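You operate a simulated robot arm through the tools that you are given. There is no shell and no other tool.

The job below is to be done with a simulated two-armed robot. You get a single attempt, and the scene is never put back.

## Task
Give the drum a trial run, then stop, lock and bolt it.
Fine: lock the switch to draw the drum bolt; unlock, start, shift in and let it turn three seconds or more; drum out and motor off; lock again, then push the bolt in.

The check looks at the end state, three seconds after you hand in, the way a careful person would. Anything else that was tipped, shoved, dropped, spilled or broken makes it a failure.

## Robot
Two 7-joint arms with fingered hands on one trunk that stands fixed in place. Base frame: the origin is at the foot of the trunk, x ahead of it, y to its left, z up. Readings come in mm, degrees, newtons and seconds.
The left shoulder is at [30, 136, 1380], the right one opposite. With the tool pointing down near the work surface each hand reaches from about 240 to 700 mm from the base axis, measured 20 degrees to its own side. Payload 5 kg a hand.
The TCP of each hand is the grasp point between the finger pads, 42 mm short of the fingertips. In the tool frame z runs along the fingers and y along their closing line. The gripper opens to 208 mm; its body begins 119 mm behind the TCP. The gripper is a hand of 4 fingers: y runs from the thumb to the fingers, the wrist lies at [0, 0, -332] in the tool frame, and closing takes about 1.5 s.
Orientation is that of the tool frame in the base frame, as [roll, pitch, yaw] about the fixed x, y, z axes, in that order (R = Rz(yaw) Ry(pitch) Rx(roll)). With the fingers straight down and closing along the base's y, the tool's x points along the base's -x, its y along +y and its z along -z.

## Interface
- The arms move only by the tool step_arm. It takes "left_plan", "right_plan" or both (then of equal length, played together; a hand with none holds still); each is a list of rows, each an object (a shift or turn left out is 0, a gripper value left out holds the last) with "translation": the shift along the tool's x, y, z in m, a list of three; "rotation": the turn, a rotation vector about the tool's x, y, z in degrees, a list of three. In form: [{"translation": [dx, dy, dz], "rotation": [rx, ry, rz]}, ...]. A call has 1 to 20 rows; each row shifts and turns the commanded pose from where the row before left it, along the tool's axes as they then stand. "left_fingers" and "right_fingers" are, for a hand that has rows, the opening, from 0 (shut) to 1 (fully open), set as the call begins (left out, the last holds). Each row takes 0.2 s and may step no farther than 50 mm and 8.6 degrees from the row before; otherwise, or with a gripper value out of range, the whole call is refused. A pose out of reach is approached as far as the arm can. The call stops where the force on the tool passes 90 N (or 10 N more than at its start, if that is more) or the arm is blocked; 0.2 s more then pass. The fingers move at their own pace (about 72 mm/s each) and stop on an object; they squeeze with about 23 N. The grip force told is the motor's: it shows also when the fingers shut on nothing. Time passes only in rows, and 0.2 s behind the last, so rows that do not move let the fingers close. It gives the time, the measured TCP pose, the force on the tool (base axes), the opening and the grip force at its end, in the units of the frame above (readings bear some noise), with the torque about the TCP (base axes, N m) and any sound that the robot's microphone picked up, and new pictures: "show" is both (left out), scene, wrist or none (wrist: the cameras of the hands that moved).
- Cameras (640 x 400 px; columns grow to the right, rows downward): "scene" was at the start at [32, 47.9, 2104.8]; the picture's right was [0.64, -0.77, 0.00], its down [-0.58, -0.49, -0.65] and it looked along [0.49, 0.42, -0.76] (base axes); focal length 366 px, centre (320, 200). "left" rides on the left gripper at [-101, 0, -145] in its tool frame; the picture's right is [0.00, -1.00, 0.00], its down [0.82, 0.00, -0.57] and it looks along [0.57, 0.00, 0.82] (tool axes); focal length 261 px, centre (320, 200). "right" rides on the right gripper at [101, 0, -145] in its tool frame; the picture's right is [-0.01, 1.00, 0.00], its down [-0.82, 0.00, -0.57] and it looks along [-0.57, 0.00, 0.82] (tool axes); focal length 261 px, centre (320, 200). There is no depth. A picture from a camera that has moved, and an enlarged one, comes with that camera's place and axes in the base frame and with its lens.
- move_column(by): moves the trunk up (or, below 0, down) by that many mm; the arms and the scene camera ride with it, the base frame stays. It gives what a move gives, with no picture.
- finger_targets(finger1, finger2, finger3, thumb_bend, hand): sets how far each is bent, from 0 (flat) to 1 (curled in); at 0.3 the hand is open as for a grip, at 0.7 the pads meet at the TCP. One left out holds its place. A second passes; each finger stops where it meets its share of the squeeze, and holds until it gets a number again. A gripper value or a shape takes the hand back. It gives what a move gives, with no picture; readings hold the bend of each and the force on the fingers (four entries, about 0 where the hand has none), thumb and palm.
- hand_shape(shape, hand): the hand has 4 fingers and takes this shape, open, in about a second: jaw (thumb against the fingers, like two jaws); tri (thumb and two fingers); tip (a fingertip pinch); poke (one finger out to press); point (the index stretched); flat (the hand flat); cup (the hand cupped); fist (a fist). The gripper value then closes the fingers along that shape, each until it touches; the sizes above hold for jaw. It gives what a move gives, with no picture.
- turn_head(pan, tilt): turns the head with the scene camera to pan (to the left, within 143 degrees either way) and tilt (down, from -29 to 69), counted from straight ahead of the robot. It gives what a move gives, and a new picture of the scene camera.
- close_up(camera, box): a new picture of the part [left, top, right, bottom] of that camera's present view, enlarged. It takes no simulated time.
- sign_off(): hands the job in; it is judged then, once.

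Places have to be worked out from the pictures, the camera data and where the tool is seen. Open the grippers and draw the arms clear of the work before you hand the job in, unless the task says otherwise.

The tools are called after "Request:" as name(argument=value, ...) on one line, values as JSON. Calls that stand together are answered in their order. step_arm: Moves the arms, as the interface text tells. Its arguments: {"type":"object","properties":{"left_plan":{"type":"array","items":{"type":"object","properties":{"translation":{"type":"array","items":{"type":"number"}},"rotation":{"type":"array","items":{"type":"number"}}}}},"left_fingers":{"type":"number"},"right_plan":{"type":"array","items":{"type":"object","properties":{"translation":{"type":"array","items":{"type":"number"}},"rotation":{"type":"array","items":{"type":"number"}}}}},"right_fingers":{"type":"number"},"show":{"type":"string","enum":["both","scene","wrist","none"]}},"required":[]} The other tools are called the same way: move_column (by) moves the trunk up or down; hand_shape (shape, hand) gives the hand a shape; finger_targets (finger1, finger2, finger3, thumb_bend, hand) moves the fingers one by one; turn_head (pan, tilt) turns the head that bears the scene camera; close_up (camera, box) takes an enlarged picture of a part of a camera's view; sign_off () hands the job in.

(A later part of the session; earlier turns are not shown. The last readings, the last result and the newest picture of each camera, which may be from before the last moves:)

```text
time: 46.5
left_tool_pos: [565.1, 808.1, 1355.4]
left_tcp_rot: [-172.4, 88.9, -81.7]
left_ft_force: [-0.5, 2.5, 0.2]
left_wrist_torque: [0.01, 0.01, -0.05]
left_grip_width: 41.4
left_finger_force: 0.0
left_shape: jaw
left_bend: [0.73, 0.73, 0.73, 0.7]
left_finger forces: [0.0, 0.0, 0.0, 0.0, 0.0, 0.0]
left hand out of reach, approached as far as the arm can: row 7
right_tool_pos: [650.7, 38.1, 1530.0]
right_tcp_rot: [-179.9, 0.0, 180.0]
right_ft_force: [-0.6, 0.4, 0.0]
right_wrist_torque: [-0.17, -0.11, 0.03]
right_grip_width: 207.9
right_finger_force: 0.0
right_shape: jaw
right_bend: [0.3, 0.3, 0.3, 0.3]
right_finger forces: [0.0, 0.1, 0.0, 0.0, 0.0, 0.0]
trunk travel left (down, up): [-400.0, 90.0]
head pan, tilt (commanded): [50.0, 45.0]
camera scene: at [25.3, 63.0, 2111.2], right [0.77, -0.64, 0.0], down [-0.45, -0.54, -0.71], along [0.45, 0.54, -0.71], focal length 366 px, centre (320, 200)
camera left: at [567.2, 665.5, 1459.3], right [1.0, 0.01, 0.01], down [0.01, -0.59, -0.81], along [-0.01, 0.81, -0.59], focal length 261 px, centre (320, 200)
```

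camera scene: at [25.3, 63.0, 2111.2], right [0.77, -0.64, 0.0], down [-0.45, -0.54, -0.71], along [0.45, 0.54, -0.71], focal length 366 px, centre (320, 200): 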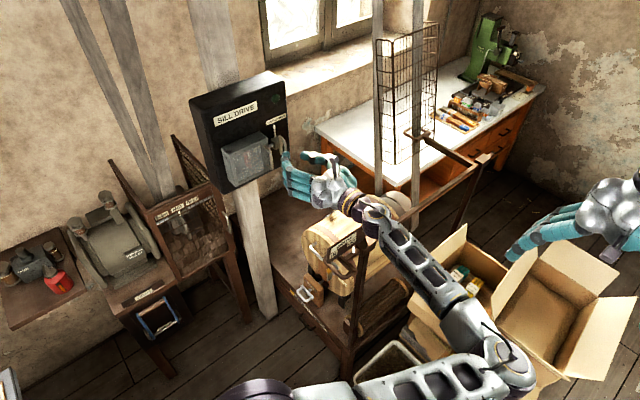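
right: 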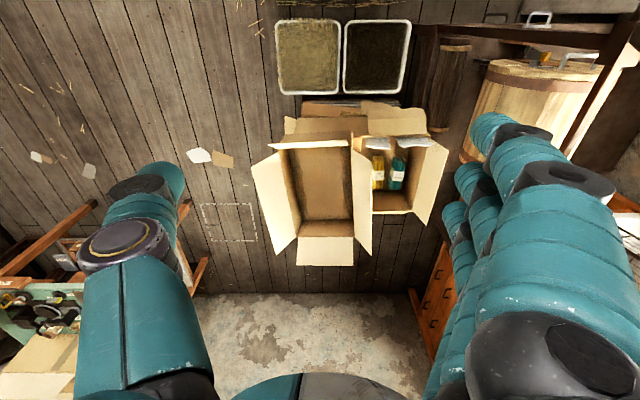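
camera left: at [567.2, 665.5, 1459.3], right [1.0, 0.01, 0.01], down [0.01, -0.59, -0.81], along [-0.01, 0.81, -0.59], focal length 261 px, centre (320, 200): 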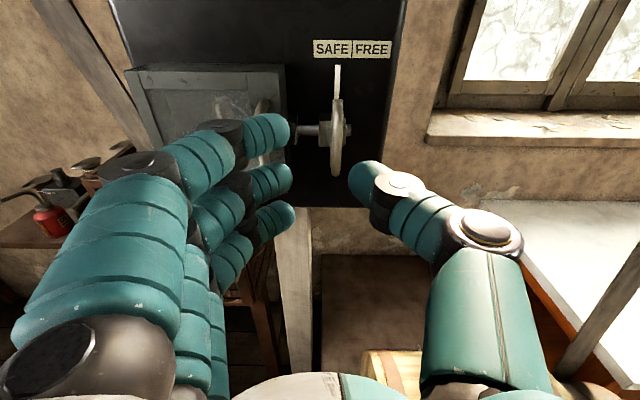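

Locked and clear. I zoom in to verify the rod is through the cover's tab and the index at SAFE.

Request:
close_up(camera="left", box=[230, 20, 410, 200])

Request:
close_up(camera="scene", box=[180, 60, 320, 200])

Request:
close_up(camera="scene", box=[270, 180, 450, 360])

```text
2.22 times, centred on (320, 110) of left
camera zoom: at [567.2, 665.5, 1459.3], right [1.0, 0.01, 0.01], down [0.01, -0.59, -0.81], along [-0.01, 0.81, -0.59], focal length 579 px, centre (320, 400)
```

zoom: 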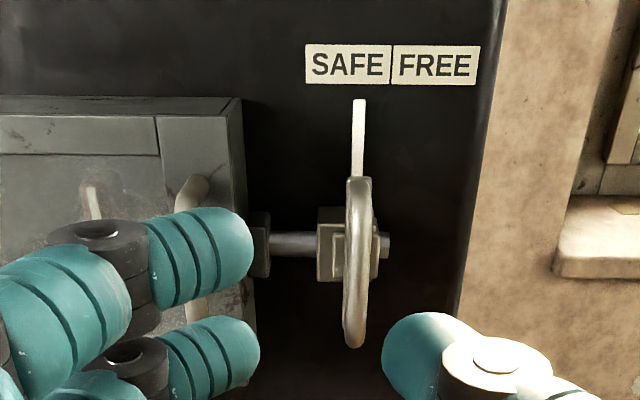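

```text
2.86 times, centred on (250, 130) of scene
camera zoom: at [25.3, 63.0, 2111.2], right [0.77, -0.64, 0.0], down [-0.45, -0.54, -0.71], along [0.45, 0.54, -0.71], focal length 1045 px, centre (520, 400)
```

zoom: 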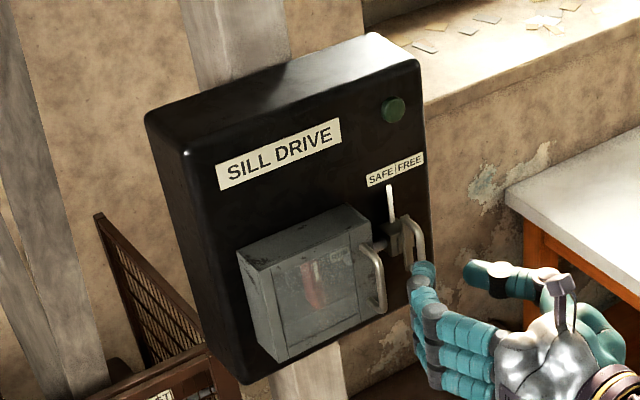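

```text
2.22 times, centred on (360, 270) of scene
camera zoom: at [25.3, 63.0, 2111.2], right [0.77, -0.64, 0.0], down [-0.45, -0.54, -0.71], along [0.45, 0.54, -0.71], focal length 813 px, centre (231, 44)
```

zoom: 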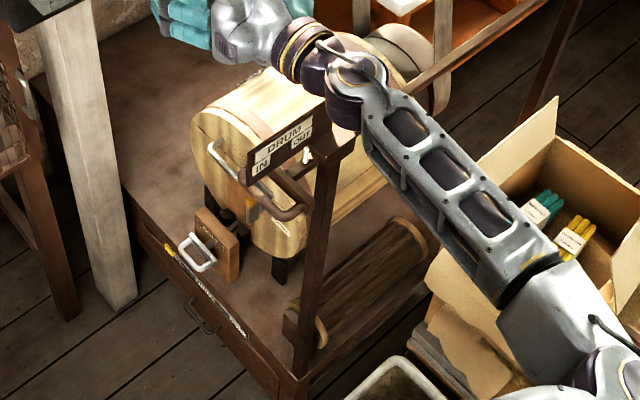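

Rod is through the cover's tab: the switch is locked. Next is the drum bolt, low down near (560, 823, 543); first I retrace the left arm to its earlier tilted pose so it clears the rail before lowering the trunk.

Request:
step_arm(left_plan=[{"translation": [-0.0198, 0.012, -0.0117], "rotation": [0, 7.88, 0]}, {"translation": [-0.018, 0.012, -0.0143], "rotation": [0, 7.88, 0]}, {"translation": [-0.0159, 0.012, -0.0166], "rotation": [0, 7.88, 0]}, {"translation": [-0.0134, 0.012, -0.0187], "rotation": [0, 7.88, 0]}, {"translation": [-0.0108, 0.012, -0.0203], "rotation": [0, 7.88, 0]}, {"translation": [-0.0079, 0.012, -0.0216], "rotation": [0, 7.88, 0]}, {"translation": [0, 0, 0]}], left_fingers=0.5, show="scene")

```text
time: 48.1
left_tool_pos: [499.1, 731.5, 1474.6]
left_tcp_rot: [-179.7, 42.6, -89.1]
left_ft_force: [0.2, 0.3, 0.2]
left_wrist_torque: [0.06, 0.08, 0.1]
left_grip_width: 103.0
left_finger_force: 0.0
left_shape: jaw
left_bend: [0.73, 0.73, 0.73, 0.7]
left_finger forces: [0.0, 0.1, 0.0, 0.0, 0.0, 0.0]
right_tool_pos: [652.5, 34.5, 1529.1]
right_tcp_rot: [179.9, -0.1, -179.9]
right_ft_force: [-0.1, 0.1, 0.0]
right_wrist_torque: [0.06, 0.13, -0.02]
right_grip_width: 207.9
right_finger_force: 0.0
right_shape: jaw
right_bend: [0.3, 0.3, 0.3, 0.3]
right_finger forces: [0.0, 0.0, 0.0, 0.0, 0.0, 0.0]
trunk travel left (down, up): [-400.0, 90.0]
head pan, tilt (commanded): [50.0, 45.0]
camera scene: at [28.0, 58.8, 2111.2], right [0.77, -0.64, 0.0], down [-0.46, -0.54, -0.71], along [0.45, 0.54, -0.71], focal length 366 px, centre (320, 200)
```

scene: 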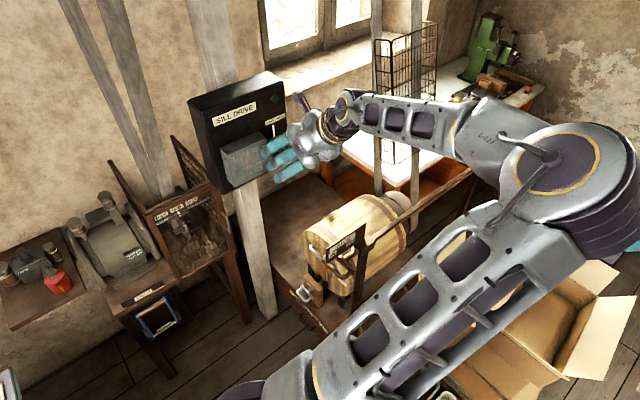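

The left elbow swings wide toward the right arm, so I move the right hand 300 mm further to the right for clearance.

Request:
step_arm(right_plan=[{"translation": [0, -0.05, 0]}, {"translation": [0, -0.05, 0]}, {"translation": [0, -0.05, 0]}, {"translation": [0, -0.05, 0]}, {"translation": [0, -0.05, 0]}, {"translation": [0, -0.05, 0]}, {"translation": [0, 0, 0]}], show="scene")

```text
time: 49.7
left_tool_pos: [496.9, 735.0, 1474.0]
left_tcp_rot: [-179.6, 42.7, -89.0]
left_ft_force: [-0.3, 0.5, -0.2]
left_wrist_torque: [-0.03, 0.01, -0.01]
left_grip_width: 103.1
left_finger_force: 0.1
left_shape: jaw
left_bend: [0.73, 0.73, 0.73, 0.7]
left_finger forces: [0.0, 0.1, 0.1, 0.0, 0.1, 0.0]
right_tool_pos: [651.3, -265.6, 1531.2]
right_tcp_rot: [180.0, 0.0, -180.0]
right_ft_force: [0.0, 0.1, -0.6]
right_wrist_torque: [-0.06, 0.01, 0.05]
right_grip_width: 208.2
right_finger_force: 0.1
right_shape: jaw
right_bend: [0.3, 0.3, 0.3, 0.3]
right_finger forces: [0.0, 0.0, 0.0, 0.0, 0.1, 0.0]
trunk travel left (down, up): [-400.0, 90.0]
head pan, tilt (commanded): [50.0, 45.0]
camera scene: at [25.3, 61.8, 2111.3], right [0.77, -0.64, 0.0], down [-0.45, -0.54, -0.71], along [0.45, 0.54, -0.71], focal length 366 px, centre (320, 200)
```

scene: 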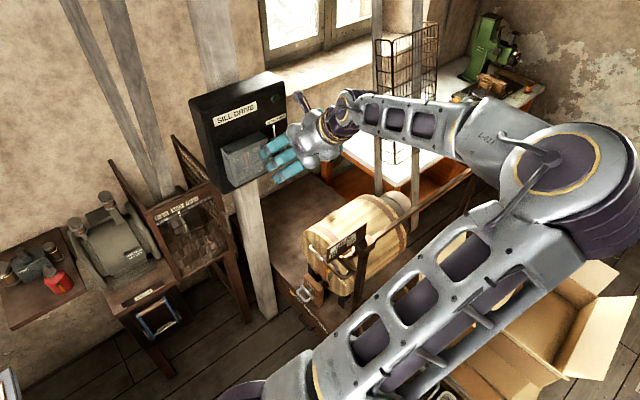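

Clear. Now I roll the left hand back to its original roll (φ=0).

Request:
step_arm(left_plan=[{"translation": [0, 0, -0.01], "rotation": [0, 0, 8.2]}, {"translation": [0, 0, -0.01], "rotation": [0, 0, 8.2]}, {"translation": [0, 0, -0.01], "rotation": [0, 0, 8.2]}, {"rotation": [0, 0, 8.2]}, {"rotation": [0, 0, 8.2]}, {"rotation": [0, 0, 8.2]}, {"rotation": [0, 0, 8.2]}, {"rotation": [0, 0, 8.2]}, {"rotation": [0, 0, 8.2]}, {"rotation": [0, 0, 8.2]}, {"rotation": [0, 0, 7.0]}], show="scene")

```text
time: 52.1
left_tool_pos: [497.1, 715.0, 1498.7]
left_tcp_rot: [137.3, 0.7, -178.6]
left_ft_force: [0.2, -0.1, 0.0]
left_wrist_torque: [-0.04, 0.01, -0.06]
left_grip_width: 103.3
left_finger_force: 0.0
left_shape: jaw
left_bend: [0.73, 0.73, 0.73, 0.7]
left_finger forces: [0.0, 0.1, 0.0, 0.1, 0.0, 0.1]
right_tool_pos: [651.3, -264.5, 1530.4]
right_tcp_rot: [-180.0, 0.0, -179.9]
right_ft_force: [0.1, -1.0, -1.0]
right_wrist_torque: [-0.02, 0.0, -0.01]
right_grip_width: 208.1
right_finger_force: 0.2
right_shape: jaw
right_bend: [0.3, 0.3, 0.3, 0.3]
right_finger forces: [0.0, 0.0, 0.1, 0.0, 0.1, 0.1]
trunk travel left (down, up): [-400.0, 90.0]
head pan, tilt (commanded): [50.0, 45.0]
camera scene: at [25.0, 60.4, 2111.3], right [0.77, -0.64, 0.0], down [-0.45, -0.54, -0.71], along [0.45, 0.54, -0.71], focal length 366 px, centre (320, 200)
```

scene: 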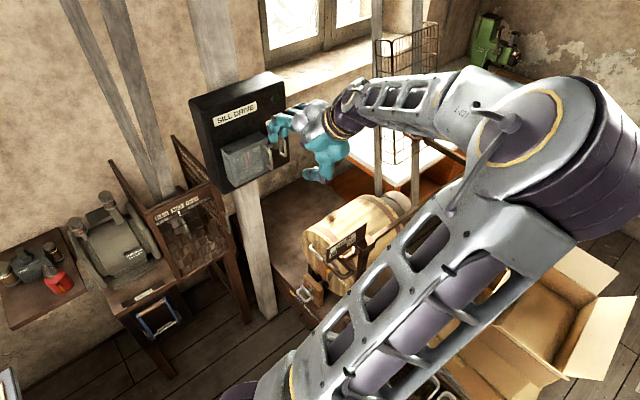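

The left elbow is now on the right side, which would not thread past the rail post when going low. I'll move the hand well to the left (−x) and turn it to point down, which should bring the elbow back to the left/outside.

Request:
step_arm(left_plan=[{"translation": [0.045, 0, 0], "rotation": [6, 0, 0]}, {"translation": [0.045, 0, 0], "rotation": [6, 0, 0]}, {"translation": [0.045, 0, 0], "rotation": [6, 0, 0]}, {"translation": [0.045, 0, 0], "rotation": [6, 0, 0]}, {"translation": [0.045, 0, 0], "rotation": [6, 0, 0]}, {"translation": [0, 0, 0], "rotation": [6, 0, 0]}, {"translation": [0, 0, 0], "rotation": [6, 0, 0]}, {"translation": [0, 0, 0]}], show="both")

```text
time: 53.9
left_tool_pos: [270.9, 706.3, 1493.7]
left_tcp_rot: [179.2, 0.9, -178.6]
left_ft_force: [-0.1, -1.3, 0.4]
left_wrist_torque: [0.12, 0.03, 0.01]
left_grip_width: 103.6
left_finger_force: 0.1
left_shape: jaw
left_bend: [0.73, 0.73, 0.73, 0.7]
left_finger forces: [0.0, 0.0, 0.1, 0.0, 0.0, 0.1]
right_tool_pos: [650.0, -265.4, 1529.5]
right_tcp_rot: [179.9, 0.0, 179.9]
right_ft_force: [-0.2, 0.1, -0.8]
right_wrist_torque: [0.12, 0.04, -0.02]
right_grip_width: 208.1
right_finger_force: 0.1
right_shape: jaw
right_bend: [0.3, 0.3, 0.3, 0.3]
right_finger forces: [0.0, 0.1, 0.1, 0.0, 0.0, 0.1]
trunk travel left (down, up): [-400.0, 90.0]
head pan, tilt (commanded): [50.0, 45.0]
camera scene: at [25.0, 58.1, 2111.4], right [0.77, -0.64, 0.0], down [-0.45, -0.54, -0.71], along [0.45, 0.54, -0.71], focal length 366 px, centre (320, 200)
camera left: at [370.1, 709.6, 1641.2], right [0.03, -1.0, -0.01], down [-0.83, -0.03, 0.56], along [-0.56, -0.01, -0.83], focal length 261 px, centre (320, 200)
```

scene: 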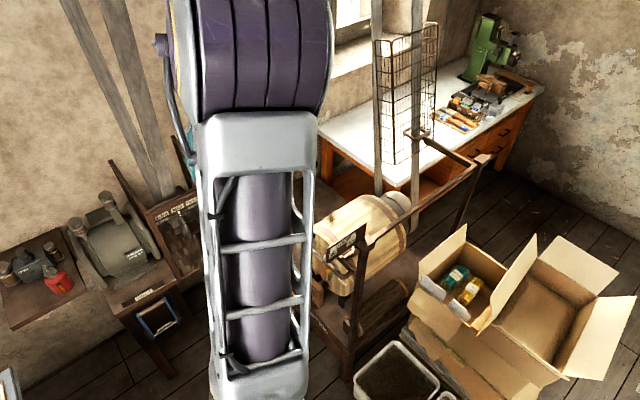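
left: 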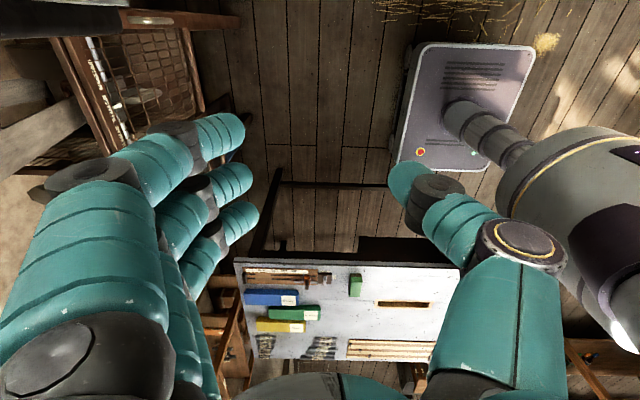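

The elbow is back above on the left side, hand pointing down at (271, 706, 1494). I lower the trunk by 200 mm first and look around.

Request:
move_column(by=-200)

Request:
turn_head(pan=50, tilt=45)

```text
time: 56.0
left_tool_pos: [272.4, 709.7, 1294.7]
left_tcp_rot: [179.3, 1.0, -178.4]
left_ft_force: [-0.9, 0.3, 0.0]
left_wrist_torque: [0.01, 0.0, 0.03]
left_grip_width: 103.5
left_finger_force: 0.0
left_shape: jaw
left_bend: [0.73, 0.73, 0.73, 0.7]
left_finger forces: [0.0, 0.1, 0.0, 0.1, 0.0, 0.0]
right_tool_pos: [650.7, -265.0, 1330.6]
right_tcp_rot: [-180.0, 0.0, -179.9]
right_ft_force: [-0.2, -0.3, 0.6]
right_wrist_torque: [-0.03, 0.0, 0.01]
right_grip_width: 208.0
right_finger_force: 0.0
right_shape: jaw
right_bend: [0.3, 0.3, 0.3, 0.3]
right_finger forces: [0.0, 0.1, 0.0, 0.0, 0.0, 0.1]
trunk travel left (down, up): [-200.0, 290.0]
head pan, tilt (commanded): [50.0, 45.0]
```

```text
time: 56.6
left_tool_pos: [271.2, 708.4, 1293.6]
left_tcp_rot: [179.4, 1.0, -178.6]
left_ft_force: [-0.1, -0.3, -0.3]
left_wrist_torque: [0.01, -0.04, 0.0]
left_grip_width: 103.4
left_finger_force: 0.1
left_shape: jaw
left_bend: [0.73, 0.73, 0.73, 0.7]
left_finger forces: [0.0, 0.0, 0.0, 0.0, 0.0, 0.1]
right_tool_pos: [650.8, -265.1, 1330.2]
right_tcp_rot: [-179.9, 0.1, 180.0]
right_ft_force: [-0.4, -0.6, -0.3]
right_wrist_torque: [0.0, 0.0, -0.02]
right_grip_width: 207.9
right_finger_force: 0.0
right_shape: jaw
right_bend: [0.3, 0.3, 0.3, 0.3]
right_finger forces: [0.1, 0.0, 0.1, 0.0, 0.0, 0.1]
trunk travel left (down, up): [-200.0, 290.0]
head pan, tilt (commanded): [50.0, 45.0]
camera scene: at [25.0, 60.3, 1911.4], right [0.77, -0.64, 0.0], down [-0.45, -0.54, -0.71], along [0.45, 0.54, -0.71], focal length 366 px, centre (320, 200)
```

scene: 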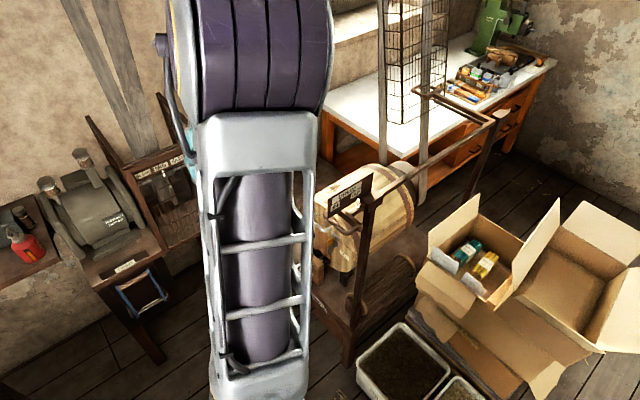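

Nothing touched. I lower the remaining 200 mm.

Request:
move_column(by=-195)

Request:
close_up(camera="left", box=[0, 0, 640, 400])

Request:
close_up(camera="scene", box=[300, 100, 640, 400])

```text
time: 58.8
left_tool_pos: [271.3, 708.8, 1099.2]
left_tcp_rot: [179.4, 0.9, -178.6]
left_ft_force: [0.0, -0.2, 0.7]
left_wrist_torque: [0.0, 0.02, 0.0]
left_grip_width: 103.5
left_finger_force: 0.1
left_shape: jaw
left_bend: [0.73, 0.73, 0.73, 0.7]
left_finger forces: [0.0, 0.0, 0.0, 0.0, 0.0, 0.0]
right_tool_pos: [650.6, -264.4, 1134.7]
right_tcp_rot: [-180.0, 0.0, 180.0]
right_ft_force: [0.6, -0.4, 0.8]
right_wrist_torque: [-0.01, -0.05, 0.02]
right_grip_width: 208.2
right_finger_force: 0.0
right_shape: jaw
right_bend: [0.3, 0.3, 0.3, 0.3]
right_finger forces: [0.1, 0.0, 0.1, 0.0, 0.0, 0.1]
trunk travel left (down, up): [-5.0, 485.0]
head pan, tilt (commanded): [50.0, 45.0]
```

```text
1.00 times, centred on (320, 200) of left (not enlarged: the box is as wide or as high as the picture)
camera zoom: at [370.2, 711.2, 1245.7], right [0.03, -1.0, -0.01], down [-0.83, -0.03, 0.56], along [-0.56, -0.01, -0.83], focal length 261 px, centre (320, 200)
```

zoom: 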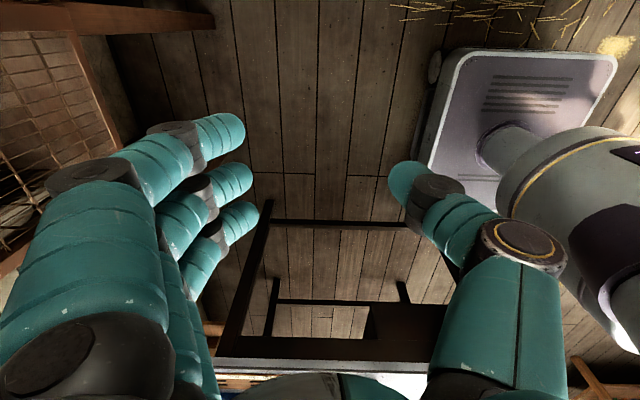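

```text
1.33 times, centred on (470, 250) of scene
camera zoom: at [24.9, 60.2, 1716.6], right [0.77, -0.64, 0.0], down [-0.45, -0.54, -0.71], along [0.45, 0.54, -0.71], focal length 488 px, centre (120, 133)
```

zoom: 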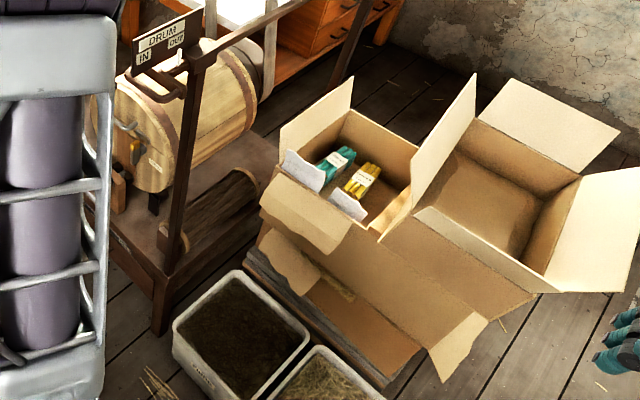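

The trunk is nearly fully down. I bring the left hand lower and forward to about (400, 800, 750), tilting it 45° to point toward +x and down so its camera sees the bolt.

Request:
step_arm(left_plan=[{"translation": [-0.0161, 0.0114, 0.0436], "rotation": [0, -5.6, 0]}, {"translation": [-0.0118, 0.0114, 0.045], "rotation": [0, -5.6, 0]}, {"translation": [-0.0073, 0.0114, 0.0459], "rotation": [0, -5.6, 0]}, {"translation": [-0.0028, 0.0114, 0.0464], "rotation": [0, -5.6, 0]}, {"translation": [0.0017, 0.0114, 0.0464], "rotation": [0, -5.6, 0]}, {"translation": [0.0062, 0.0114, 0.0461], "rotation": [0, -5.6, 0]}, {"translation": [0.0107, 0.0114, 0.0452], "rotation": [0, -5.6, 0]}, {"translation": [0.0151, 0.0114, 0.044], "rotation": [0, -5.6, 0]}, {"translation": [0, 0, 0]}], show="both")

```text
time: 60.1
left_tool_pos: [580.2, 602.9, 921.8]
left_tcp_rot: [176.8, 39.1, 156.8]
left_ft_force: [-86.0, 13.2, 33.1]
left_wrist_torque: [-2.58, 2.15, -7.79]
left_grip_width: 114.3
left_finger_force: 0.2
left_shape: jaw
left_bend: [0.73, 0.73, 0.73, 0.7]
left_finger forces: [0.1, 0.0, 0.1, 0.0, 86.5, 0.1]
right_tool_pos: [648.3, -267.1, 1136.0]
right_tcp_rot: [179.8, 0.2, 179.9]
right_ft_force: [3.3, 0.1, -2.1]
right_wrist_torque: [0.03, 0.4, 0.0]
right_grip_width: 207.9
right_finger_force: 0.0
right_shape: jaw
right_bend: [0.3, 0.3, 0.3, 0.3]
right_finger forces: [0.1, 0.1, 0.0, 0.1, 0.0, 0.1]
trunk travel left (down, up): [-5.0, 485.0]
head pan, tilt (commanded): [50.0, 45.0]
stopped in row 6 (left hand): the force on the tool passed its limit at 94 N (the readings are from after the stop); the commanded pose is now the measured one
camera scene: at [19.4, 59.1, 1716.7], right [0.77, -0.64, 0.0], down [-0.45, -0.54, -0.71], along [0.46, 0.54, -0.71], focal length 366 px, centre (320, 200)
camera left: at [566.8, 601.9, 1098.1], right [-0.36, -0.93, -0.04], down [-0.93, 0.36, -0.07], along [0.08, 0.01, -1.0], focal length 261 px, centre (320, 200)
```

scene: 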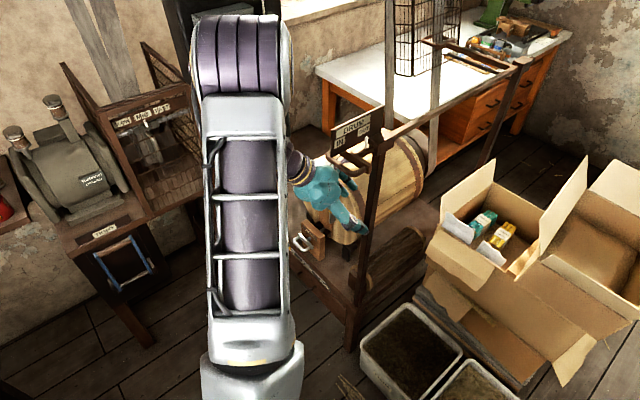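
left: 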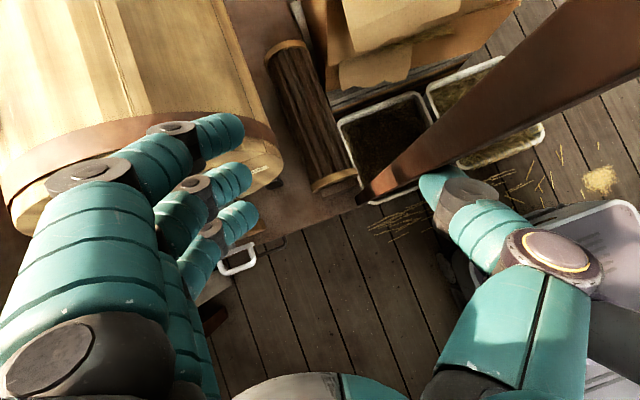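

The arm swung through an unexpected configuration and its thumb hit the rail's front post (94 N, stopped). I back off gently in −x to relieve it.

Request:
step_arm(left_plan=[{"translation": [0.0108, -0.0054, -0.0089]}, {"translation": [0.0108, -0.0054, -0.0089]}, {"translation": [0.0108, -0.0054, -0.0089]}, {"translation": [0, 0, 0]}], show="both")

```text
time: 61.1
left_tool_pos: [547.5, 598.5, 921.9]
left_tcp_rot: [177.1, 39.7, 157.0]
left_ft_force: [-0.7, 0.4, -0.9]
left_wrist_torque: [-0.04, -0.06, 0.0]
left_grip_width: 104.6
left_finger_force: 0.0
left_shape: jaw
left_bend: [0.73, 0.73, 0.73, 0.7]
left_finger forces: [0.0, 0.0, 0.0, 0.1, 0.0, 0.1]
right_tool_pos: [649.5, -266.2, 1135.2]
right_tcp_rot: [180.0, 0.0, 179.9]
right_ft_force: [0.1, -0.1, 0.4]
right_wrist_torque: [-0.02, 0.0, 0.01]
right_grip_width: 207.4
right_finger_force: 0.0
right_shape: jaw
right_bend: [0.3, 0.3, 0.3, 0.3]
right_finger forces: [0.0, 0.0, 0.1, 0.0, 0.1, 0.1]
trunk travel left (down, up): [-5.0, 485.0]
head pan, tilt (commanded): [50.0, 45.0]
camera scene: at [25.8, 60.2, 1716.3], right [0.77, -0.64, 0.0], down [-0.46, -0.54, -0.71], along [0.45, 0.54, -0.71], focal length 366 px, centre (320, 200)
camera left: at [531.4, 598.2, 1097.9], right [-0.36, -0.93, -0.04], down [-0.93, 0.36, -0.08], along [0.09, 0.0, -1.0], focal length 261 px, centre (320, 200)
```

scene: 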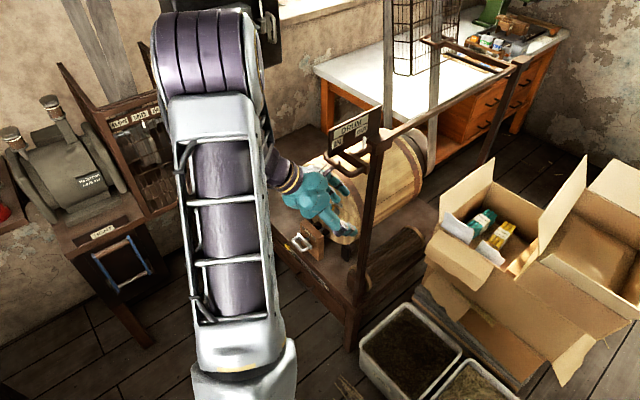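
left: 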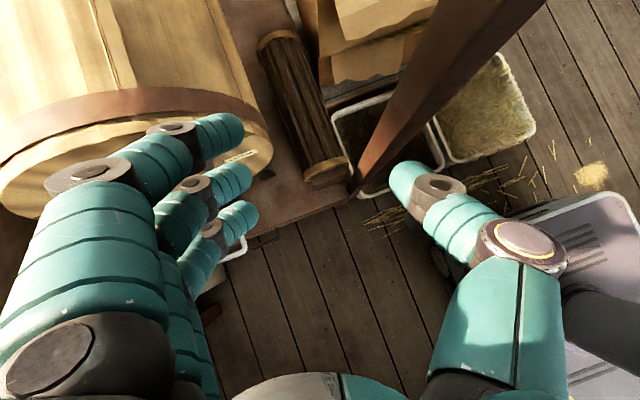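

Contact relieved. I zoom on the bolt from here to see the shape of its handle.

Request:
close_up(camera="left", box=[180, 200, 300, 320])

Request:
close_up(camera="scene", box=[270, 90, 420, 290])

```text
3.33 times, centred on (240, 260) of left
camera zoom: at [531.4, 598.2, 1097.9], right [-0.36, -0.93, -0.04], down [-0.93, 0.36, -0.08], along [0.09, 0.0, -1.0], focal length 869 px, centre (587, 0)
```

zoom: 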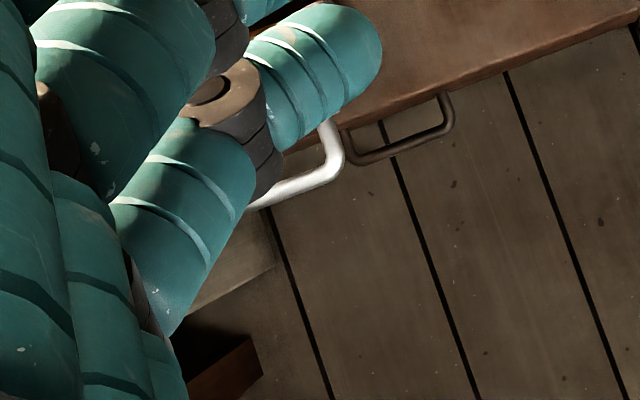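

```text
2.00 times, centred on (345, 190) of scene
camera zoom: at [25.8, 60.2, 1716.3], right [0.77, -0.64, 0.0], down [-0.46, -0.54, -0.71], along [0.45, 0.54, -0.71], focal length 732 px, centre (270, 220)
```

zoom: 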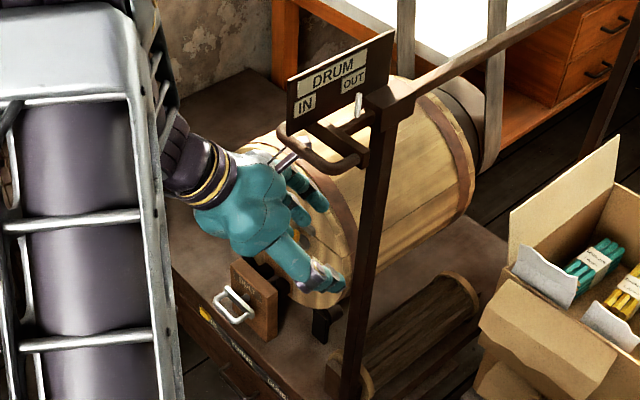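

The handle is visible from the scene camera now; zooming further for its shape and orientation.

Request:
close_up(camera="scene", box=[300, 200, 370, 290])

Request:
close_up(camera="scene", box=[360, 100, 420, 190])

```text
4.44 times, centred on (335, 245) of scene
camera zoom: at [25.8, 60.2, 1716.3], right [0.77, -0.64, 0.0], down [-0.46, -0.54, -0.71], along [0.45, 0.54, -0.71], focal length 1626 px, centre (253, 0)
```

zoom: 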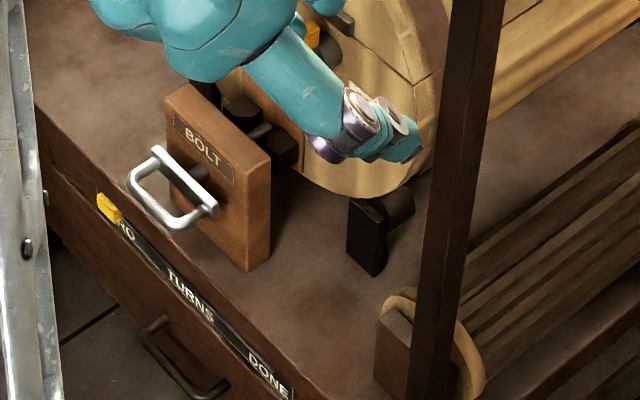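

```text
4.44 times, centred on (390, 145) of scene
camera zoom: at [25.8, 60.2, 1716.3], right [0.77, -0.64, 0.0], down [-0.46, -0.54, -0.71], along [0.45, 0.54, -0.71], focal length 1626 px, centre (9, 444)
```

zoom: 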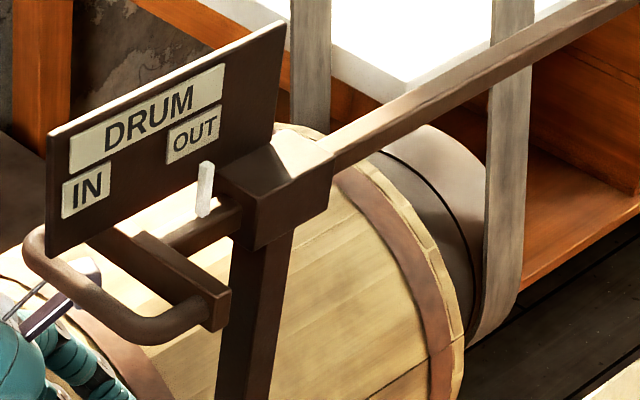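

The bolt's handle is a U lying flat: bar along y at x≈535, y 776–849, z≈541, facing −x, with the bench top near z≈450; a ZERO–TURNS–DONE gauge is on the bench front. I'll pinch that bar from above and below with the hand pointing +x. First I move clear of the drum in small, checked steps.

Request:
step_arm(left_plan=[{"translation": [0.035, 0.0173, -0.0012]}, {"translation": [0.035, 0.0173, -0.0012]}, {"translation": [0.035, 0.0173, -0.0012]}, {"translation": [0, 0, 0]}], show="scene")

```text
time: 62.1
left_tool_pos: [489.5, 679.2, 860.2]
left_tcp_rot: [177.1, 39.7, 156.9]
left_ft_force: [0.6, -0.5, -0.4]
left_wrist_torque: [0.09, 0.07, 0.01]
left_grip_width: 104.4
left_finger_force: 0.1
left_shape: jaw
left_bend: [0.73, 0.73, 0.73, 0.7]
left_finger forces: [0.1, 0.0, 0.1, 0.1, 0.0, 0.0]
right_tool_pos: [651.0, -266.9, 1135.4]
right_tcp_rot: [-180.0, 0.0, 179.8]
right_ft_force: [-0.2, -1.5, -1.1]
right_wrist_torque: [0.11, -0.02, -0.01]
right_grip_width: 208.0
right_finger_force: 0.2
right_shape: jaw
right_bend: [0.3, 0.3, 0.3, 0.3]
right_finger forces: [0.0, 0.1, 0.1, 0.0, 0.1, 0.0]
trunk travel left (down, up): [-5.0, 485.0]
head pan, tilt (commanded): [50.0, 45.0]
camera scene: at [25.2, 59.0, 1716.4], right [0.77, -0.64, 0.0], down [-0.45, -0.54, -0.71], along [0.45, 0.54, -0.71], focal length 366 px, centre (320, 200)
```

scene: 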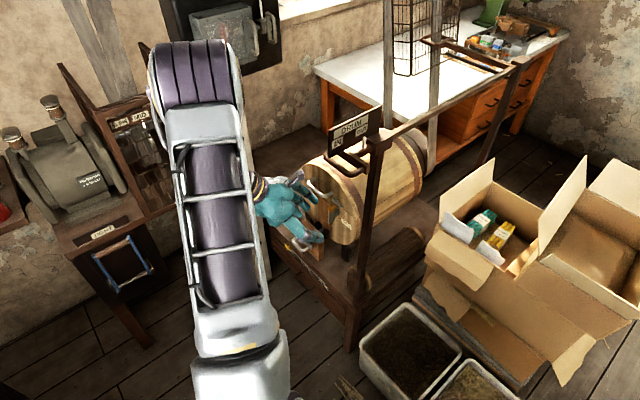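

Smooth. Three more of the same.

Request:
step_arm(left_plan=[{"translation": [0.035, 0.0173, -0.0012]}, {"translation": [0.035, 0.0173, -0.0012]}, {"translation": [0.035, 0.0173, -0.0012]}, {"translation": [0, 0, 0]}], show="wrist")

```text
time: 63.1
left_tool_pos: [432.5, 761.7, 796.5]
left_tcp_rot: [177.0, 39.6, 156.9]
left_ft_force: [0.5, -1.9, 0.0]
left_wrist_torque: [0.08, 0.05, 0.06]
left_grip_width: 104.5
left_finger_force: 0.1
left_shape: jaw
left_bend: [0.73, 0.73, 0.73, 0.7]
left_finger forces: [0.0, 0.0, 0.0, 0.0, 0.1, 0.1]
right_tool_pos: [650.7, -266.4, 1135.1]
right_tcp_rot: [-180.0, -0.1, 179.8]
right_ft_force: [0.6, -1.2, -0.2]
right_wrist_torque: [0.09, -0.01, -0.04]
right_grip_width: 208.0
right_finger_force: 0.0
right_shape: jaw
right_bend: [0.3, 0.3, 0.3, 0.3]
right_finger forces: [0.0, 0.1, 0.0, 0.1, 0.1, 0.0]
trunk travel left (down, up): [-5.0, 485.0]
head pan, tilt (commanded): [50.0, 45.0]
camera left: at [416.3, 761.7, 972.6], right [-0.36, -0.93, -0.04], down [-0.93, 0.36, -0.08], along [0.09, 0.0, -1.0], focal length 261 px, centre (320, 200)
```

left: 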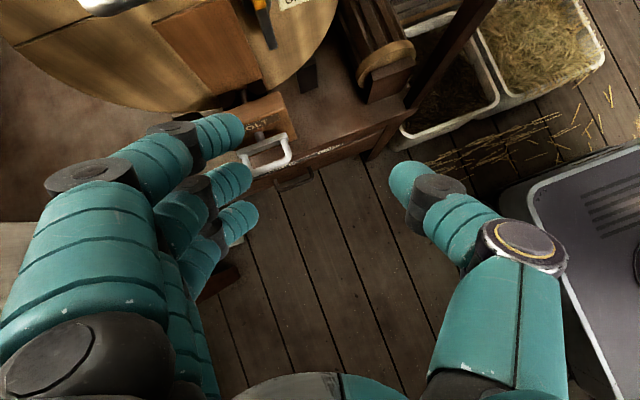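

Now I try rolling +90° about the finger axis (fingers to come on top, thumb below), in small steps to detect limits.

Request:
step_arm(left_plan=[{"rotation": [0, 0, 8]}, {"rotation": [0, 0, 8]}, {"rotation": [0, 0, 8]}, {"rotation": [0, 0, 8]}], show="none")

```text
time: 64.1
left_tool_pos: [430.7, 760.1, 796.3]
left_tcp_rot: [154.2, 31.3, 118.5]
left_ft_force: [-0.3, 0.4, -0.2]
left_wrist_torque: [-0.02, -0.02, -0.03]
left_grip_width: 104.3
left_finger_force: 0.2
left_shape: jaw
left_bend: [0.73, 0.73, 0.73, 0.7]
left_finger forces: [0.0, 0.0, 0.0, 0.0, 0.0, 0.0]
right_tool_pos: [649.1, -266.5, 1135.3]
right_tcp_rot: [179.9, 0.0, 180.0]
right_ft_force: [-0.7, -0.5, 0.1]
right_wrist_torque: [-0.01, -0.04, 0.01]
right_grip_width: 207.7
right_finger_force: 0.0
right_shape: jaw
right_bend: [0.3, 0.3, 0.3, 0.3]
right_finger forces: [0.0, 0.1, 0.0, 0.1, 0.0, 0.1]
trunk travel left (down, up): [-5.0, 485.0]
head pan, tilt (commanded): [50.0, 45.0]
```

No limit met. I now turn to the target attitude: fingers pointing +x, about 20° downward, closing line near vertical.

Request:
step_arm(left_plan=[{"rotation": [-4.93, 0, 6.0]}, {"rotation": [-4.93, 0, 6.0]}, {"rotation": [-4.93, 0, 6.0]}, {"rotation": [-4.93, 0, 6.0]}], show="scene")

```text
time: 65.1
left_tool_pos: [431.8, 760.5, 796.7]
left_tcp_rot: [125.9, 15.8, 98.6]
left_ft_force: [-0.3, 0.2, -0.6]
left_wrist_torque: [0.0, 0.03, -0.03]
left_grip_width: 104.5
left_finger_force: 0.1
left_shape: jaw
left_bend: [0.73, 0.73, 0.73, 0.7]
left_finger forces: [0.1, 0.1, 0.0, 0.0, 0.1, 0.0]
right_tool_pos: [650.7, -264.1, 1135.6]
right_tcp_rot: [-180.0, 0.0, -180.0]
right_ft_force: [-0.9, 0.5, -0.1]
right_wrist_torque: [-0.06, -0.02, -0.03]
right_grip_width: 208.0
right_finger_force: 0.0
right_shape: jaw
right_bend: [0.3, 0.3, 0.3, 0.3]
right_finger forces: [0.0, 0.0, 0.1, 0.0, 0.0, 0.0]
trunk travel left (down, up): [-5.0, 485.0]
head pan, tilt (commanded): [50.0, 45.0]
camera scene: at [24.9, 60.8, 1716.3], right [0.77, -0.64, 0.0], down [-0.45, -0.54, -0.71], along [0.45, 0.54, -0.71], focal length 366 px, centre (320, 200)
```

scene: 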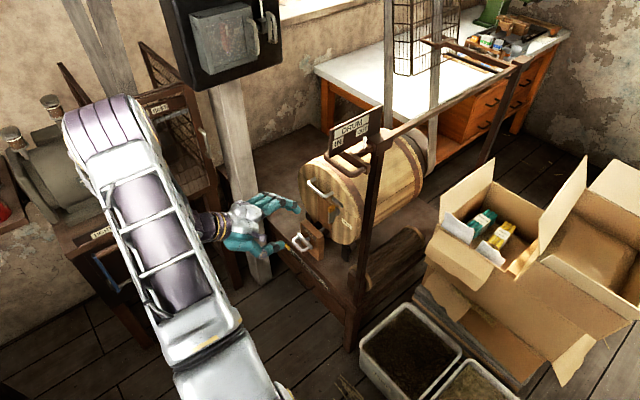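

Good, handle and hand both visible. I complete the last rotation steps.

Request:
step_arm(left_plan=[{"rotation": [-4.93, 0, 6.0]}, {"rotation": [-4.93, 0, 6.0]}, {"rotation": [-4.93, 0, 6.0]}, {"translation": [0, 0, 0]}], show="both")

```text
time: 66.1
left_tool_pos: [432.4, 759.3, 798.7]
left_tcp_rot: [110.1, 0.0, 90.3]
left_ft_force: [0.2, 0.6, 0.3]
left_wrist_torque: [0.0, 0.01, 0.05]
left_grip_width: 104.6
left_finger_force: 0.2
left_shape: jaw
left_bend: [0.73, 0.73, 0.73, 0.7]
left_finger forces: [0.1, 0.0, 0.0, 0.0, 0.0, 0.1]
right_tool_pos: [650.6, -266.0, 1136.4]
right_tcp_rot: [179.9, 0.0, 179.8]
right_ft_force: [-0.1, 0.2, 0.1]
right_wrist_torque: [0.04, 0.01, 0.01]
right_grip_width: 207.9
right_finger_force: 0.1
right_shape: jaw
right_bend: [0.3, 0.3, 0.3, 0.3]
right_finger forces: [0.1, 0.1, 0.1, 0.0, 0.0, 0.1]
trunk travel left (down, up): [-5.0, 485.0]
head pan, tilt (commanded): [50.0, 45.0]
camera scene: at [25.1, 59.8, 1716.4], right [0.77, -0.64, 0.0], down [-0.45, -0.54, -0.71], along [0.45, 0.54, -0.71], focal length 366 px, centre (320, 200)
camera left: at [296.4, 659.4, 847.5], right [-0.34, 0.0, -0.94], down [-0.54, 0.82, 0.19], along [0.77, 0.57, -0.28], focal length 261 px, centre (320, 200)
```

scene: 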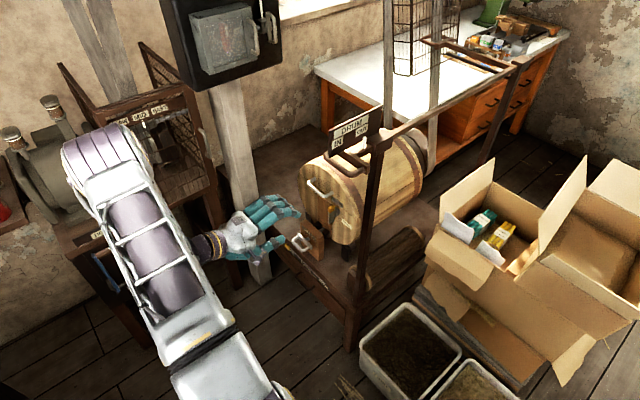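
left: 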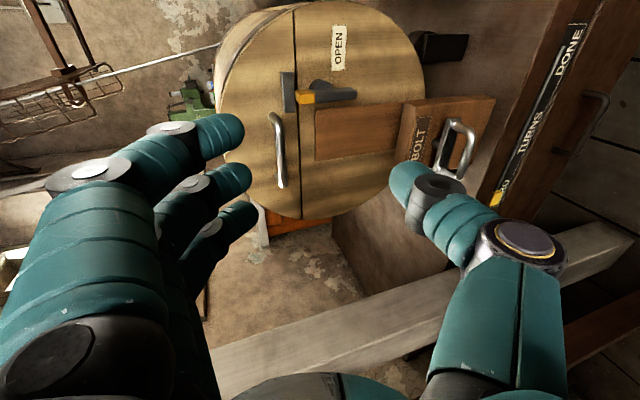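

The attitude is right (fingers pointing +x, 20° down). I zoom in on the bolt handle from this wrist camera to fix its position.

Request:
close_up(camera="left", box=[370, 70, 550, 220])

Request:
close_up(camera="scene", box=[210, 180, 350, 290])

```text
2.67 times, centred on (460, 145) of left
camera zoom: at [296.4, 659.4, 847.5], right [-0.34, 0.0, -0.94], down [-0.54, 0.82, 0.19], along [0.77, 0.57, -0.28], focal length 695 px, centre (-53, 347)
```

zoom: 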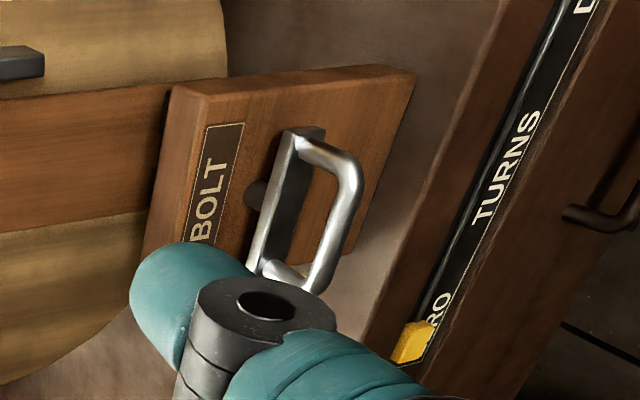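

```text
3.64 times, centred on (280, 235) of scene
camera zoom: at [25.1, 59.8, 1716.4], right [0.77, -0.64, 0.0], down [-0.45, -0.54, -0.71], along [0.45, 0.54, -0.71], focal length 1330 px, centre (466, 73)
```

zoom: 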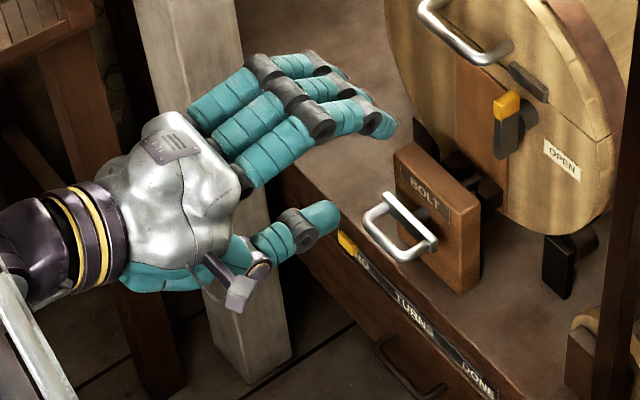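

Two views agree: the bolt bar centre is at (534, 811, 544). I lower the hand to stand off 100 mm behind it, in two stages.

Request:
step_arm(left_plan=[{"translation": [0.0104, -0.041, 0.0136]}, {"translation": [0.0104, -0.041, 0.0136]}, {"translation": [0.0104, -0.041, 0.0136]}, {"translation": [0, 0, 0]}], show="scene")

```text
time: 67.1
left_tool_pos: [429.6, 791.5, 669.6]
left_tcp_rot: [110.0, 0.1, 90.2]
left_ft_force: [0.3, -0.5, 0.8]
left_wrist_torque: [0.02, 0.03, 0.02]
left_grip_width: 104.1
left_finger_force: 0.0
left_shape: jaw
left_bend: [0.73, 0.73, 0.73, 0.7]
left_finger forces: [0.0, 0.0, 0.0, 0.1, 0.0, 0.0]
right_tool_pos: [649.3, -267.0, 1134.9]
right_tcp_rot: [180.0, 0.1, 179.8]
right_ft_force: [0.6, -0.4, -0.6]
right_wrist_torque: [0.07, 0.01, 0.03]
right_grip_width: 208.0
right_finger_force: 0.1
right_shape: jaw
right_bend: [0.3, 0.3, 0.3, 0.3]
right_finger forces: [0.1, 0.0, 0.0, 0.0, 0.0, 0.1]
trunk travel left (down, up): [-5.0, 485.0]
head pan, tilt (commanded): [50.0, 45.0]
camera scene: at [24.9, 59.3, 1716.5], right [0.77, -0.64, 0.0], down [-0.45, -0.54, -0.71], along [0.45, 0.54, -0.71], focal length 366 px, centre (320, 200)
```

scene: 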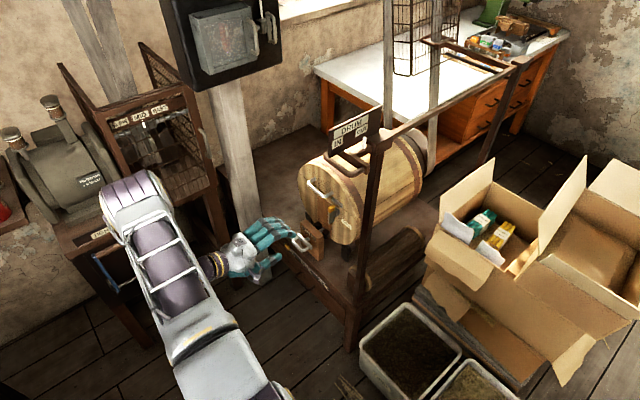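

Moving well. The next two steps bring it to the stand-off height.

Request:
step_arm(left_plan=[{"translation": [0.0104, -0.041, 0.0136]}, {"translation": [0.0104, -0.041, 0.0136]}, {"translation": [0, 0, 0]}], show="both")

```text
time: 67.9
left_tool_pos: [424.9, 811.4, 581.0]
left_tcp_rot: [110.0, 0.0, 90.2]
left_ft_force: [0.3, 0.9, 0.3]
left_wrist_torque: [-0.01, 0.03, 0.04]
left_grip_width: 104.4
left_finger_force: 0.1
left_shape: jaw
left_bend: [0.73, 0.73, 0.73, 0.7]
left_finger forces: [0.1, 0.0, 0.0, 0.0, 0.0, 0.0]
right_tool_pos: [649.5, -266.6, 1134.9]
right_tcp_rot: [180.0, 0.0, 179.9]
right_ft_force: [0.0, -0.4, 0.0]
right_wrist_torque: [0.05, 0.07, -0.02]
right_grip_width: 208.1
right_finger_force: 0.0
right_shape: jaw
right_bend: [0.3, 0.3, 0.3, 0.3]
right_finger forces: [0.0, 0.0, 0.0, 0.0, 0.1, 0.0]
trunk travel left (down, up): [-5.0, 485.0]
head pan, tilt (commanded): [50.0, 45.0]
camera scene: at [25.1, 59.9, 1716.4], right [0.77, -0.64, 0.0], down [-0.45, -0.54, -0.71], along [0.45, 0.54, -0.71], focal length 366 px, centre (320, 200)
camera left: at [289.5, 710.6, 631.7], right [-0.34, -0.01, -0.94], down [-0.54, 0.82, 0.19], along [0.77, 0.57, -0.28], focal length 261 px, centre (320, 200)
```

scene: 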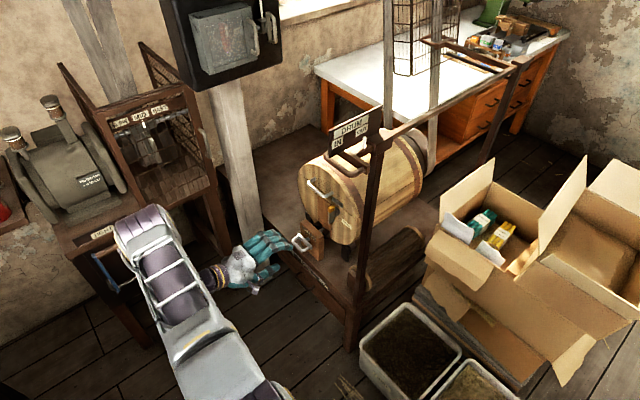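
left: 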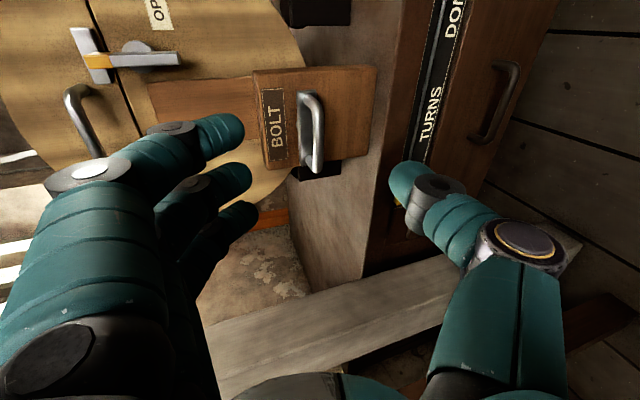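

The bar lies right between fingers and thumb. I narrow the opening a bit and advance 100 mm along the fingers.

Request:
step_arm(left_plan=[{"translation": [0, 0, 0.034]}, {"translation": [0, 0, 0.034]}, {"translation": [0, 0, 0.033]}, {"translation": [0, 0, 0]}], left_fingers=0.35, show="both")

```text
time: 68.9
left_tool_pos: [519.6, 811.7, 547.2]
left_tcp_rot: [110.0, 0.0, 90.2]
left_ft_force: [-0.4, -0.3, 0.1]
left_wrist_torque: [0.0, -0.01, 0.02]
left_grip_width: 73.3
left_finger_force: 0.0
left_shape: jaw
left_bend: [0.73, 0.73, 0.73, 0.7]
left_finger forces: [0.1, 0.0, 0.1, 0.0, 0.1, 0.0]
right_tool_pos: [649.2, -266.5, 1136.4]
right_tcp_rot: [-179.9, 0.0, 180.0]
right_ft_force: [-0.3, 0.5, 0.1]
right_wrist_torque: [0.01, 0.02, 0.01]
right_grip_width: 207.6
right_finger_force: 0.1
right_shape: jaw
right_bend: [0.3, 0.3, 0.3, 0.3]
right_finger forces: [0.1, 0.1, 0.0, 0.0, 0.1, 0.0]
trunk travel left (down, up): [-5.0, 485.0]
head pan, tilt (commanded): [50.0, 45.0]
camera scene: at [24.6, 60.3, 1716.4], right [0.77, -0.64, 0.0], down [-0.45, -0.54, -0.71], along [0.45, 0.54, -0.71], focal length 366 px, centre (320, 200)
camera left: at [384.6, 710.7, 597.2], right [-0.34, -0.01, -0.94], down [-0.54, 0.82, 0.19], along [0.77, 0.57, -0.28], focal length 261 px, centre (320, 200)
```

scene: 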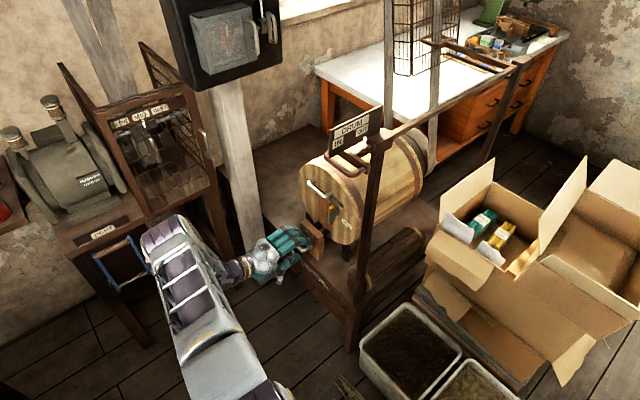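
left: 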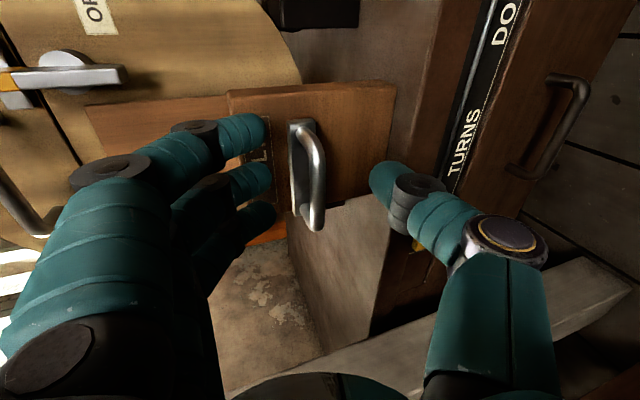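

Bar is between the pads. I close the hand on it.

Request:
step_arm(left_plan=[{"translation": [0, 0, 0]}, {"translation": [0, 0, 0]}, {"translation": [0, 0, 0]}, {"translation": [0, 0, 0]}, {"translation": [0, 0, 0]}, {"translation": [0, 0, 0]}, {"translation": [0, 0, 0]}], left_fingers=0.0, show="wrist")

```text
time: 70.5
left_tool_pos: [520.8, 811.6, 546.4]
left_tcp_rot: [110.0, 0.0, 90.3]
left_ft_force: [3.9, -0.4, 1.1]
left_wrist_torque: [0.13, -0.26, -0.04]
left_grip_width: 6.8
left_finger_force: 23.1
left_shape: jaw
left_bend: [0.71, 0.69, 0.72, 0.7]
left_finger forces: [6.2, 6.7, 6.7, 0.1, 18.8, 0.1]
right_tool_pos: [650.1, -266.0, 1136.0]
right_tcp_rot: [-179.9, 0.0, 179.8]
right_ft_force: [0.4, -0.3, 0.4]
right_wrist_torque: [-0.02, 0.0, -0.02]
right_grip_width: 208.0
right_finger_force: 0.1
right_shape: jaw
right_bend: [0.3, 0.3, 0.3, 0.3]
right_finger forces: [0.0, 0.1, 0.0, 0.1, 0.1, 0.1]
trunk travel left (down, up): [-5.0, 485.0]
head pan, tilt (commanded): [50.0, 45.0]
camera left: at [384.9, 710.6, 597.3], right [-0.34, -0.01, -0.94], down [-0.54, 0.82, 0.19], along [0.77, 0.57, -0.28], focal length 261 px, centre (320, 200)
```

left: 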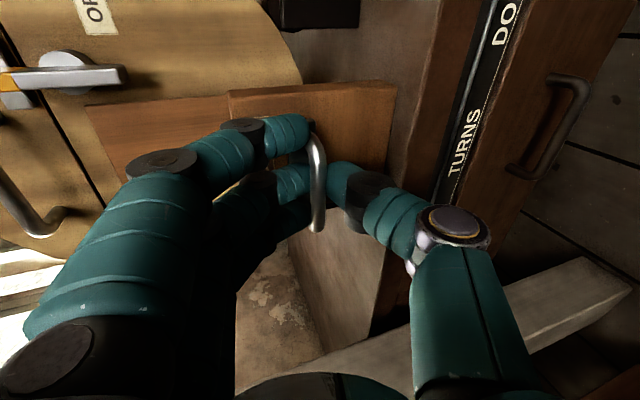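

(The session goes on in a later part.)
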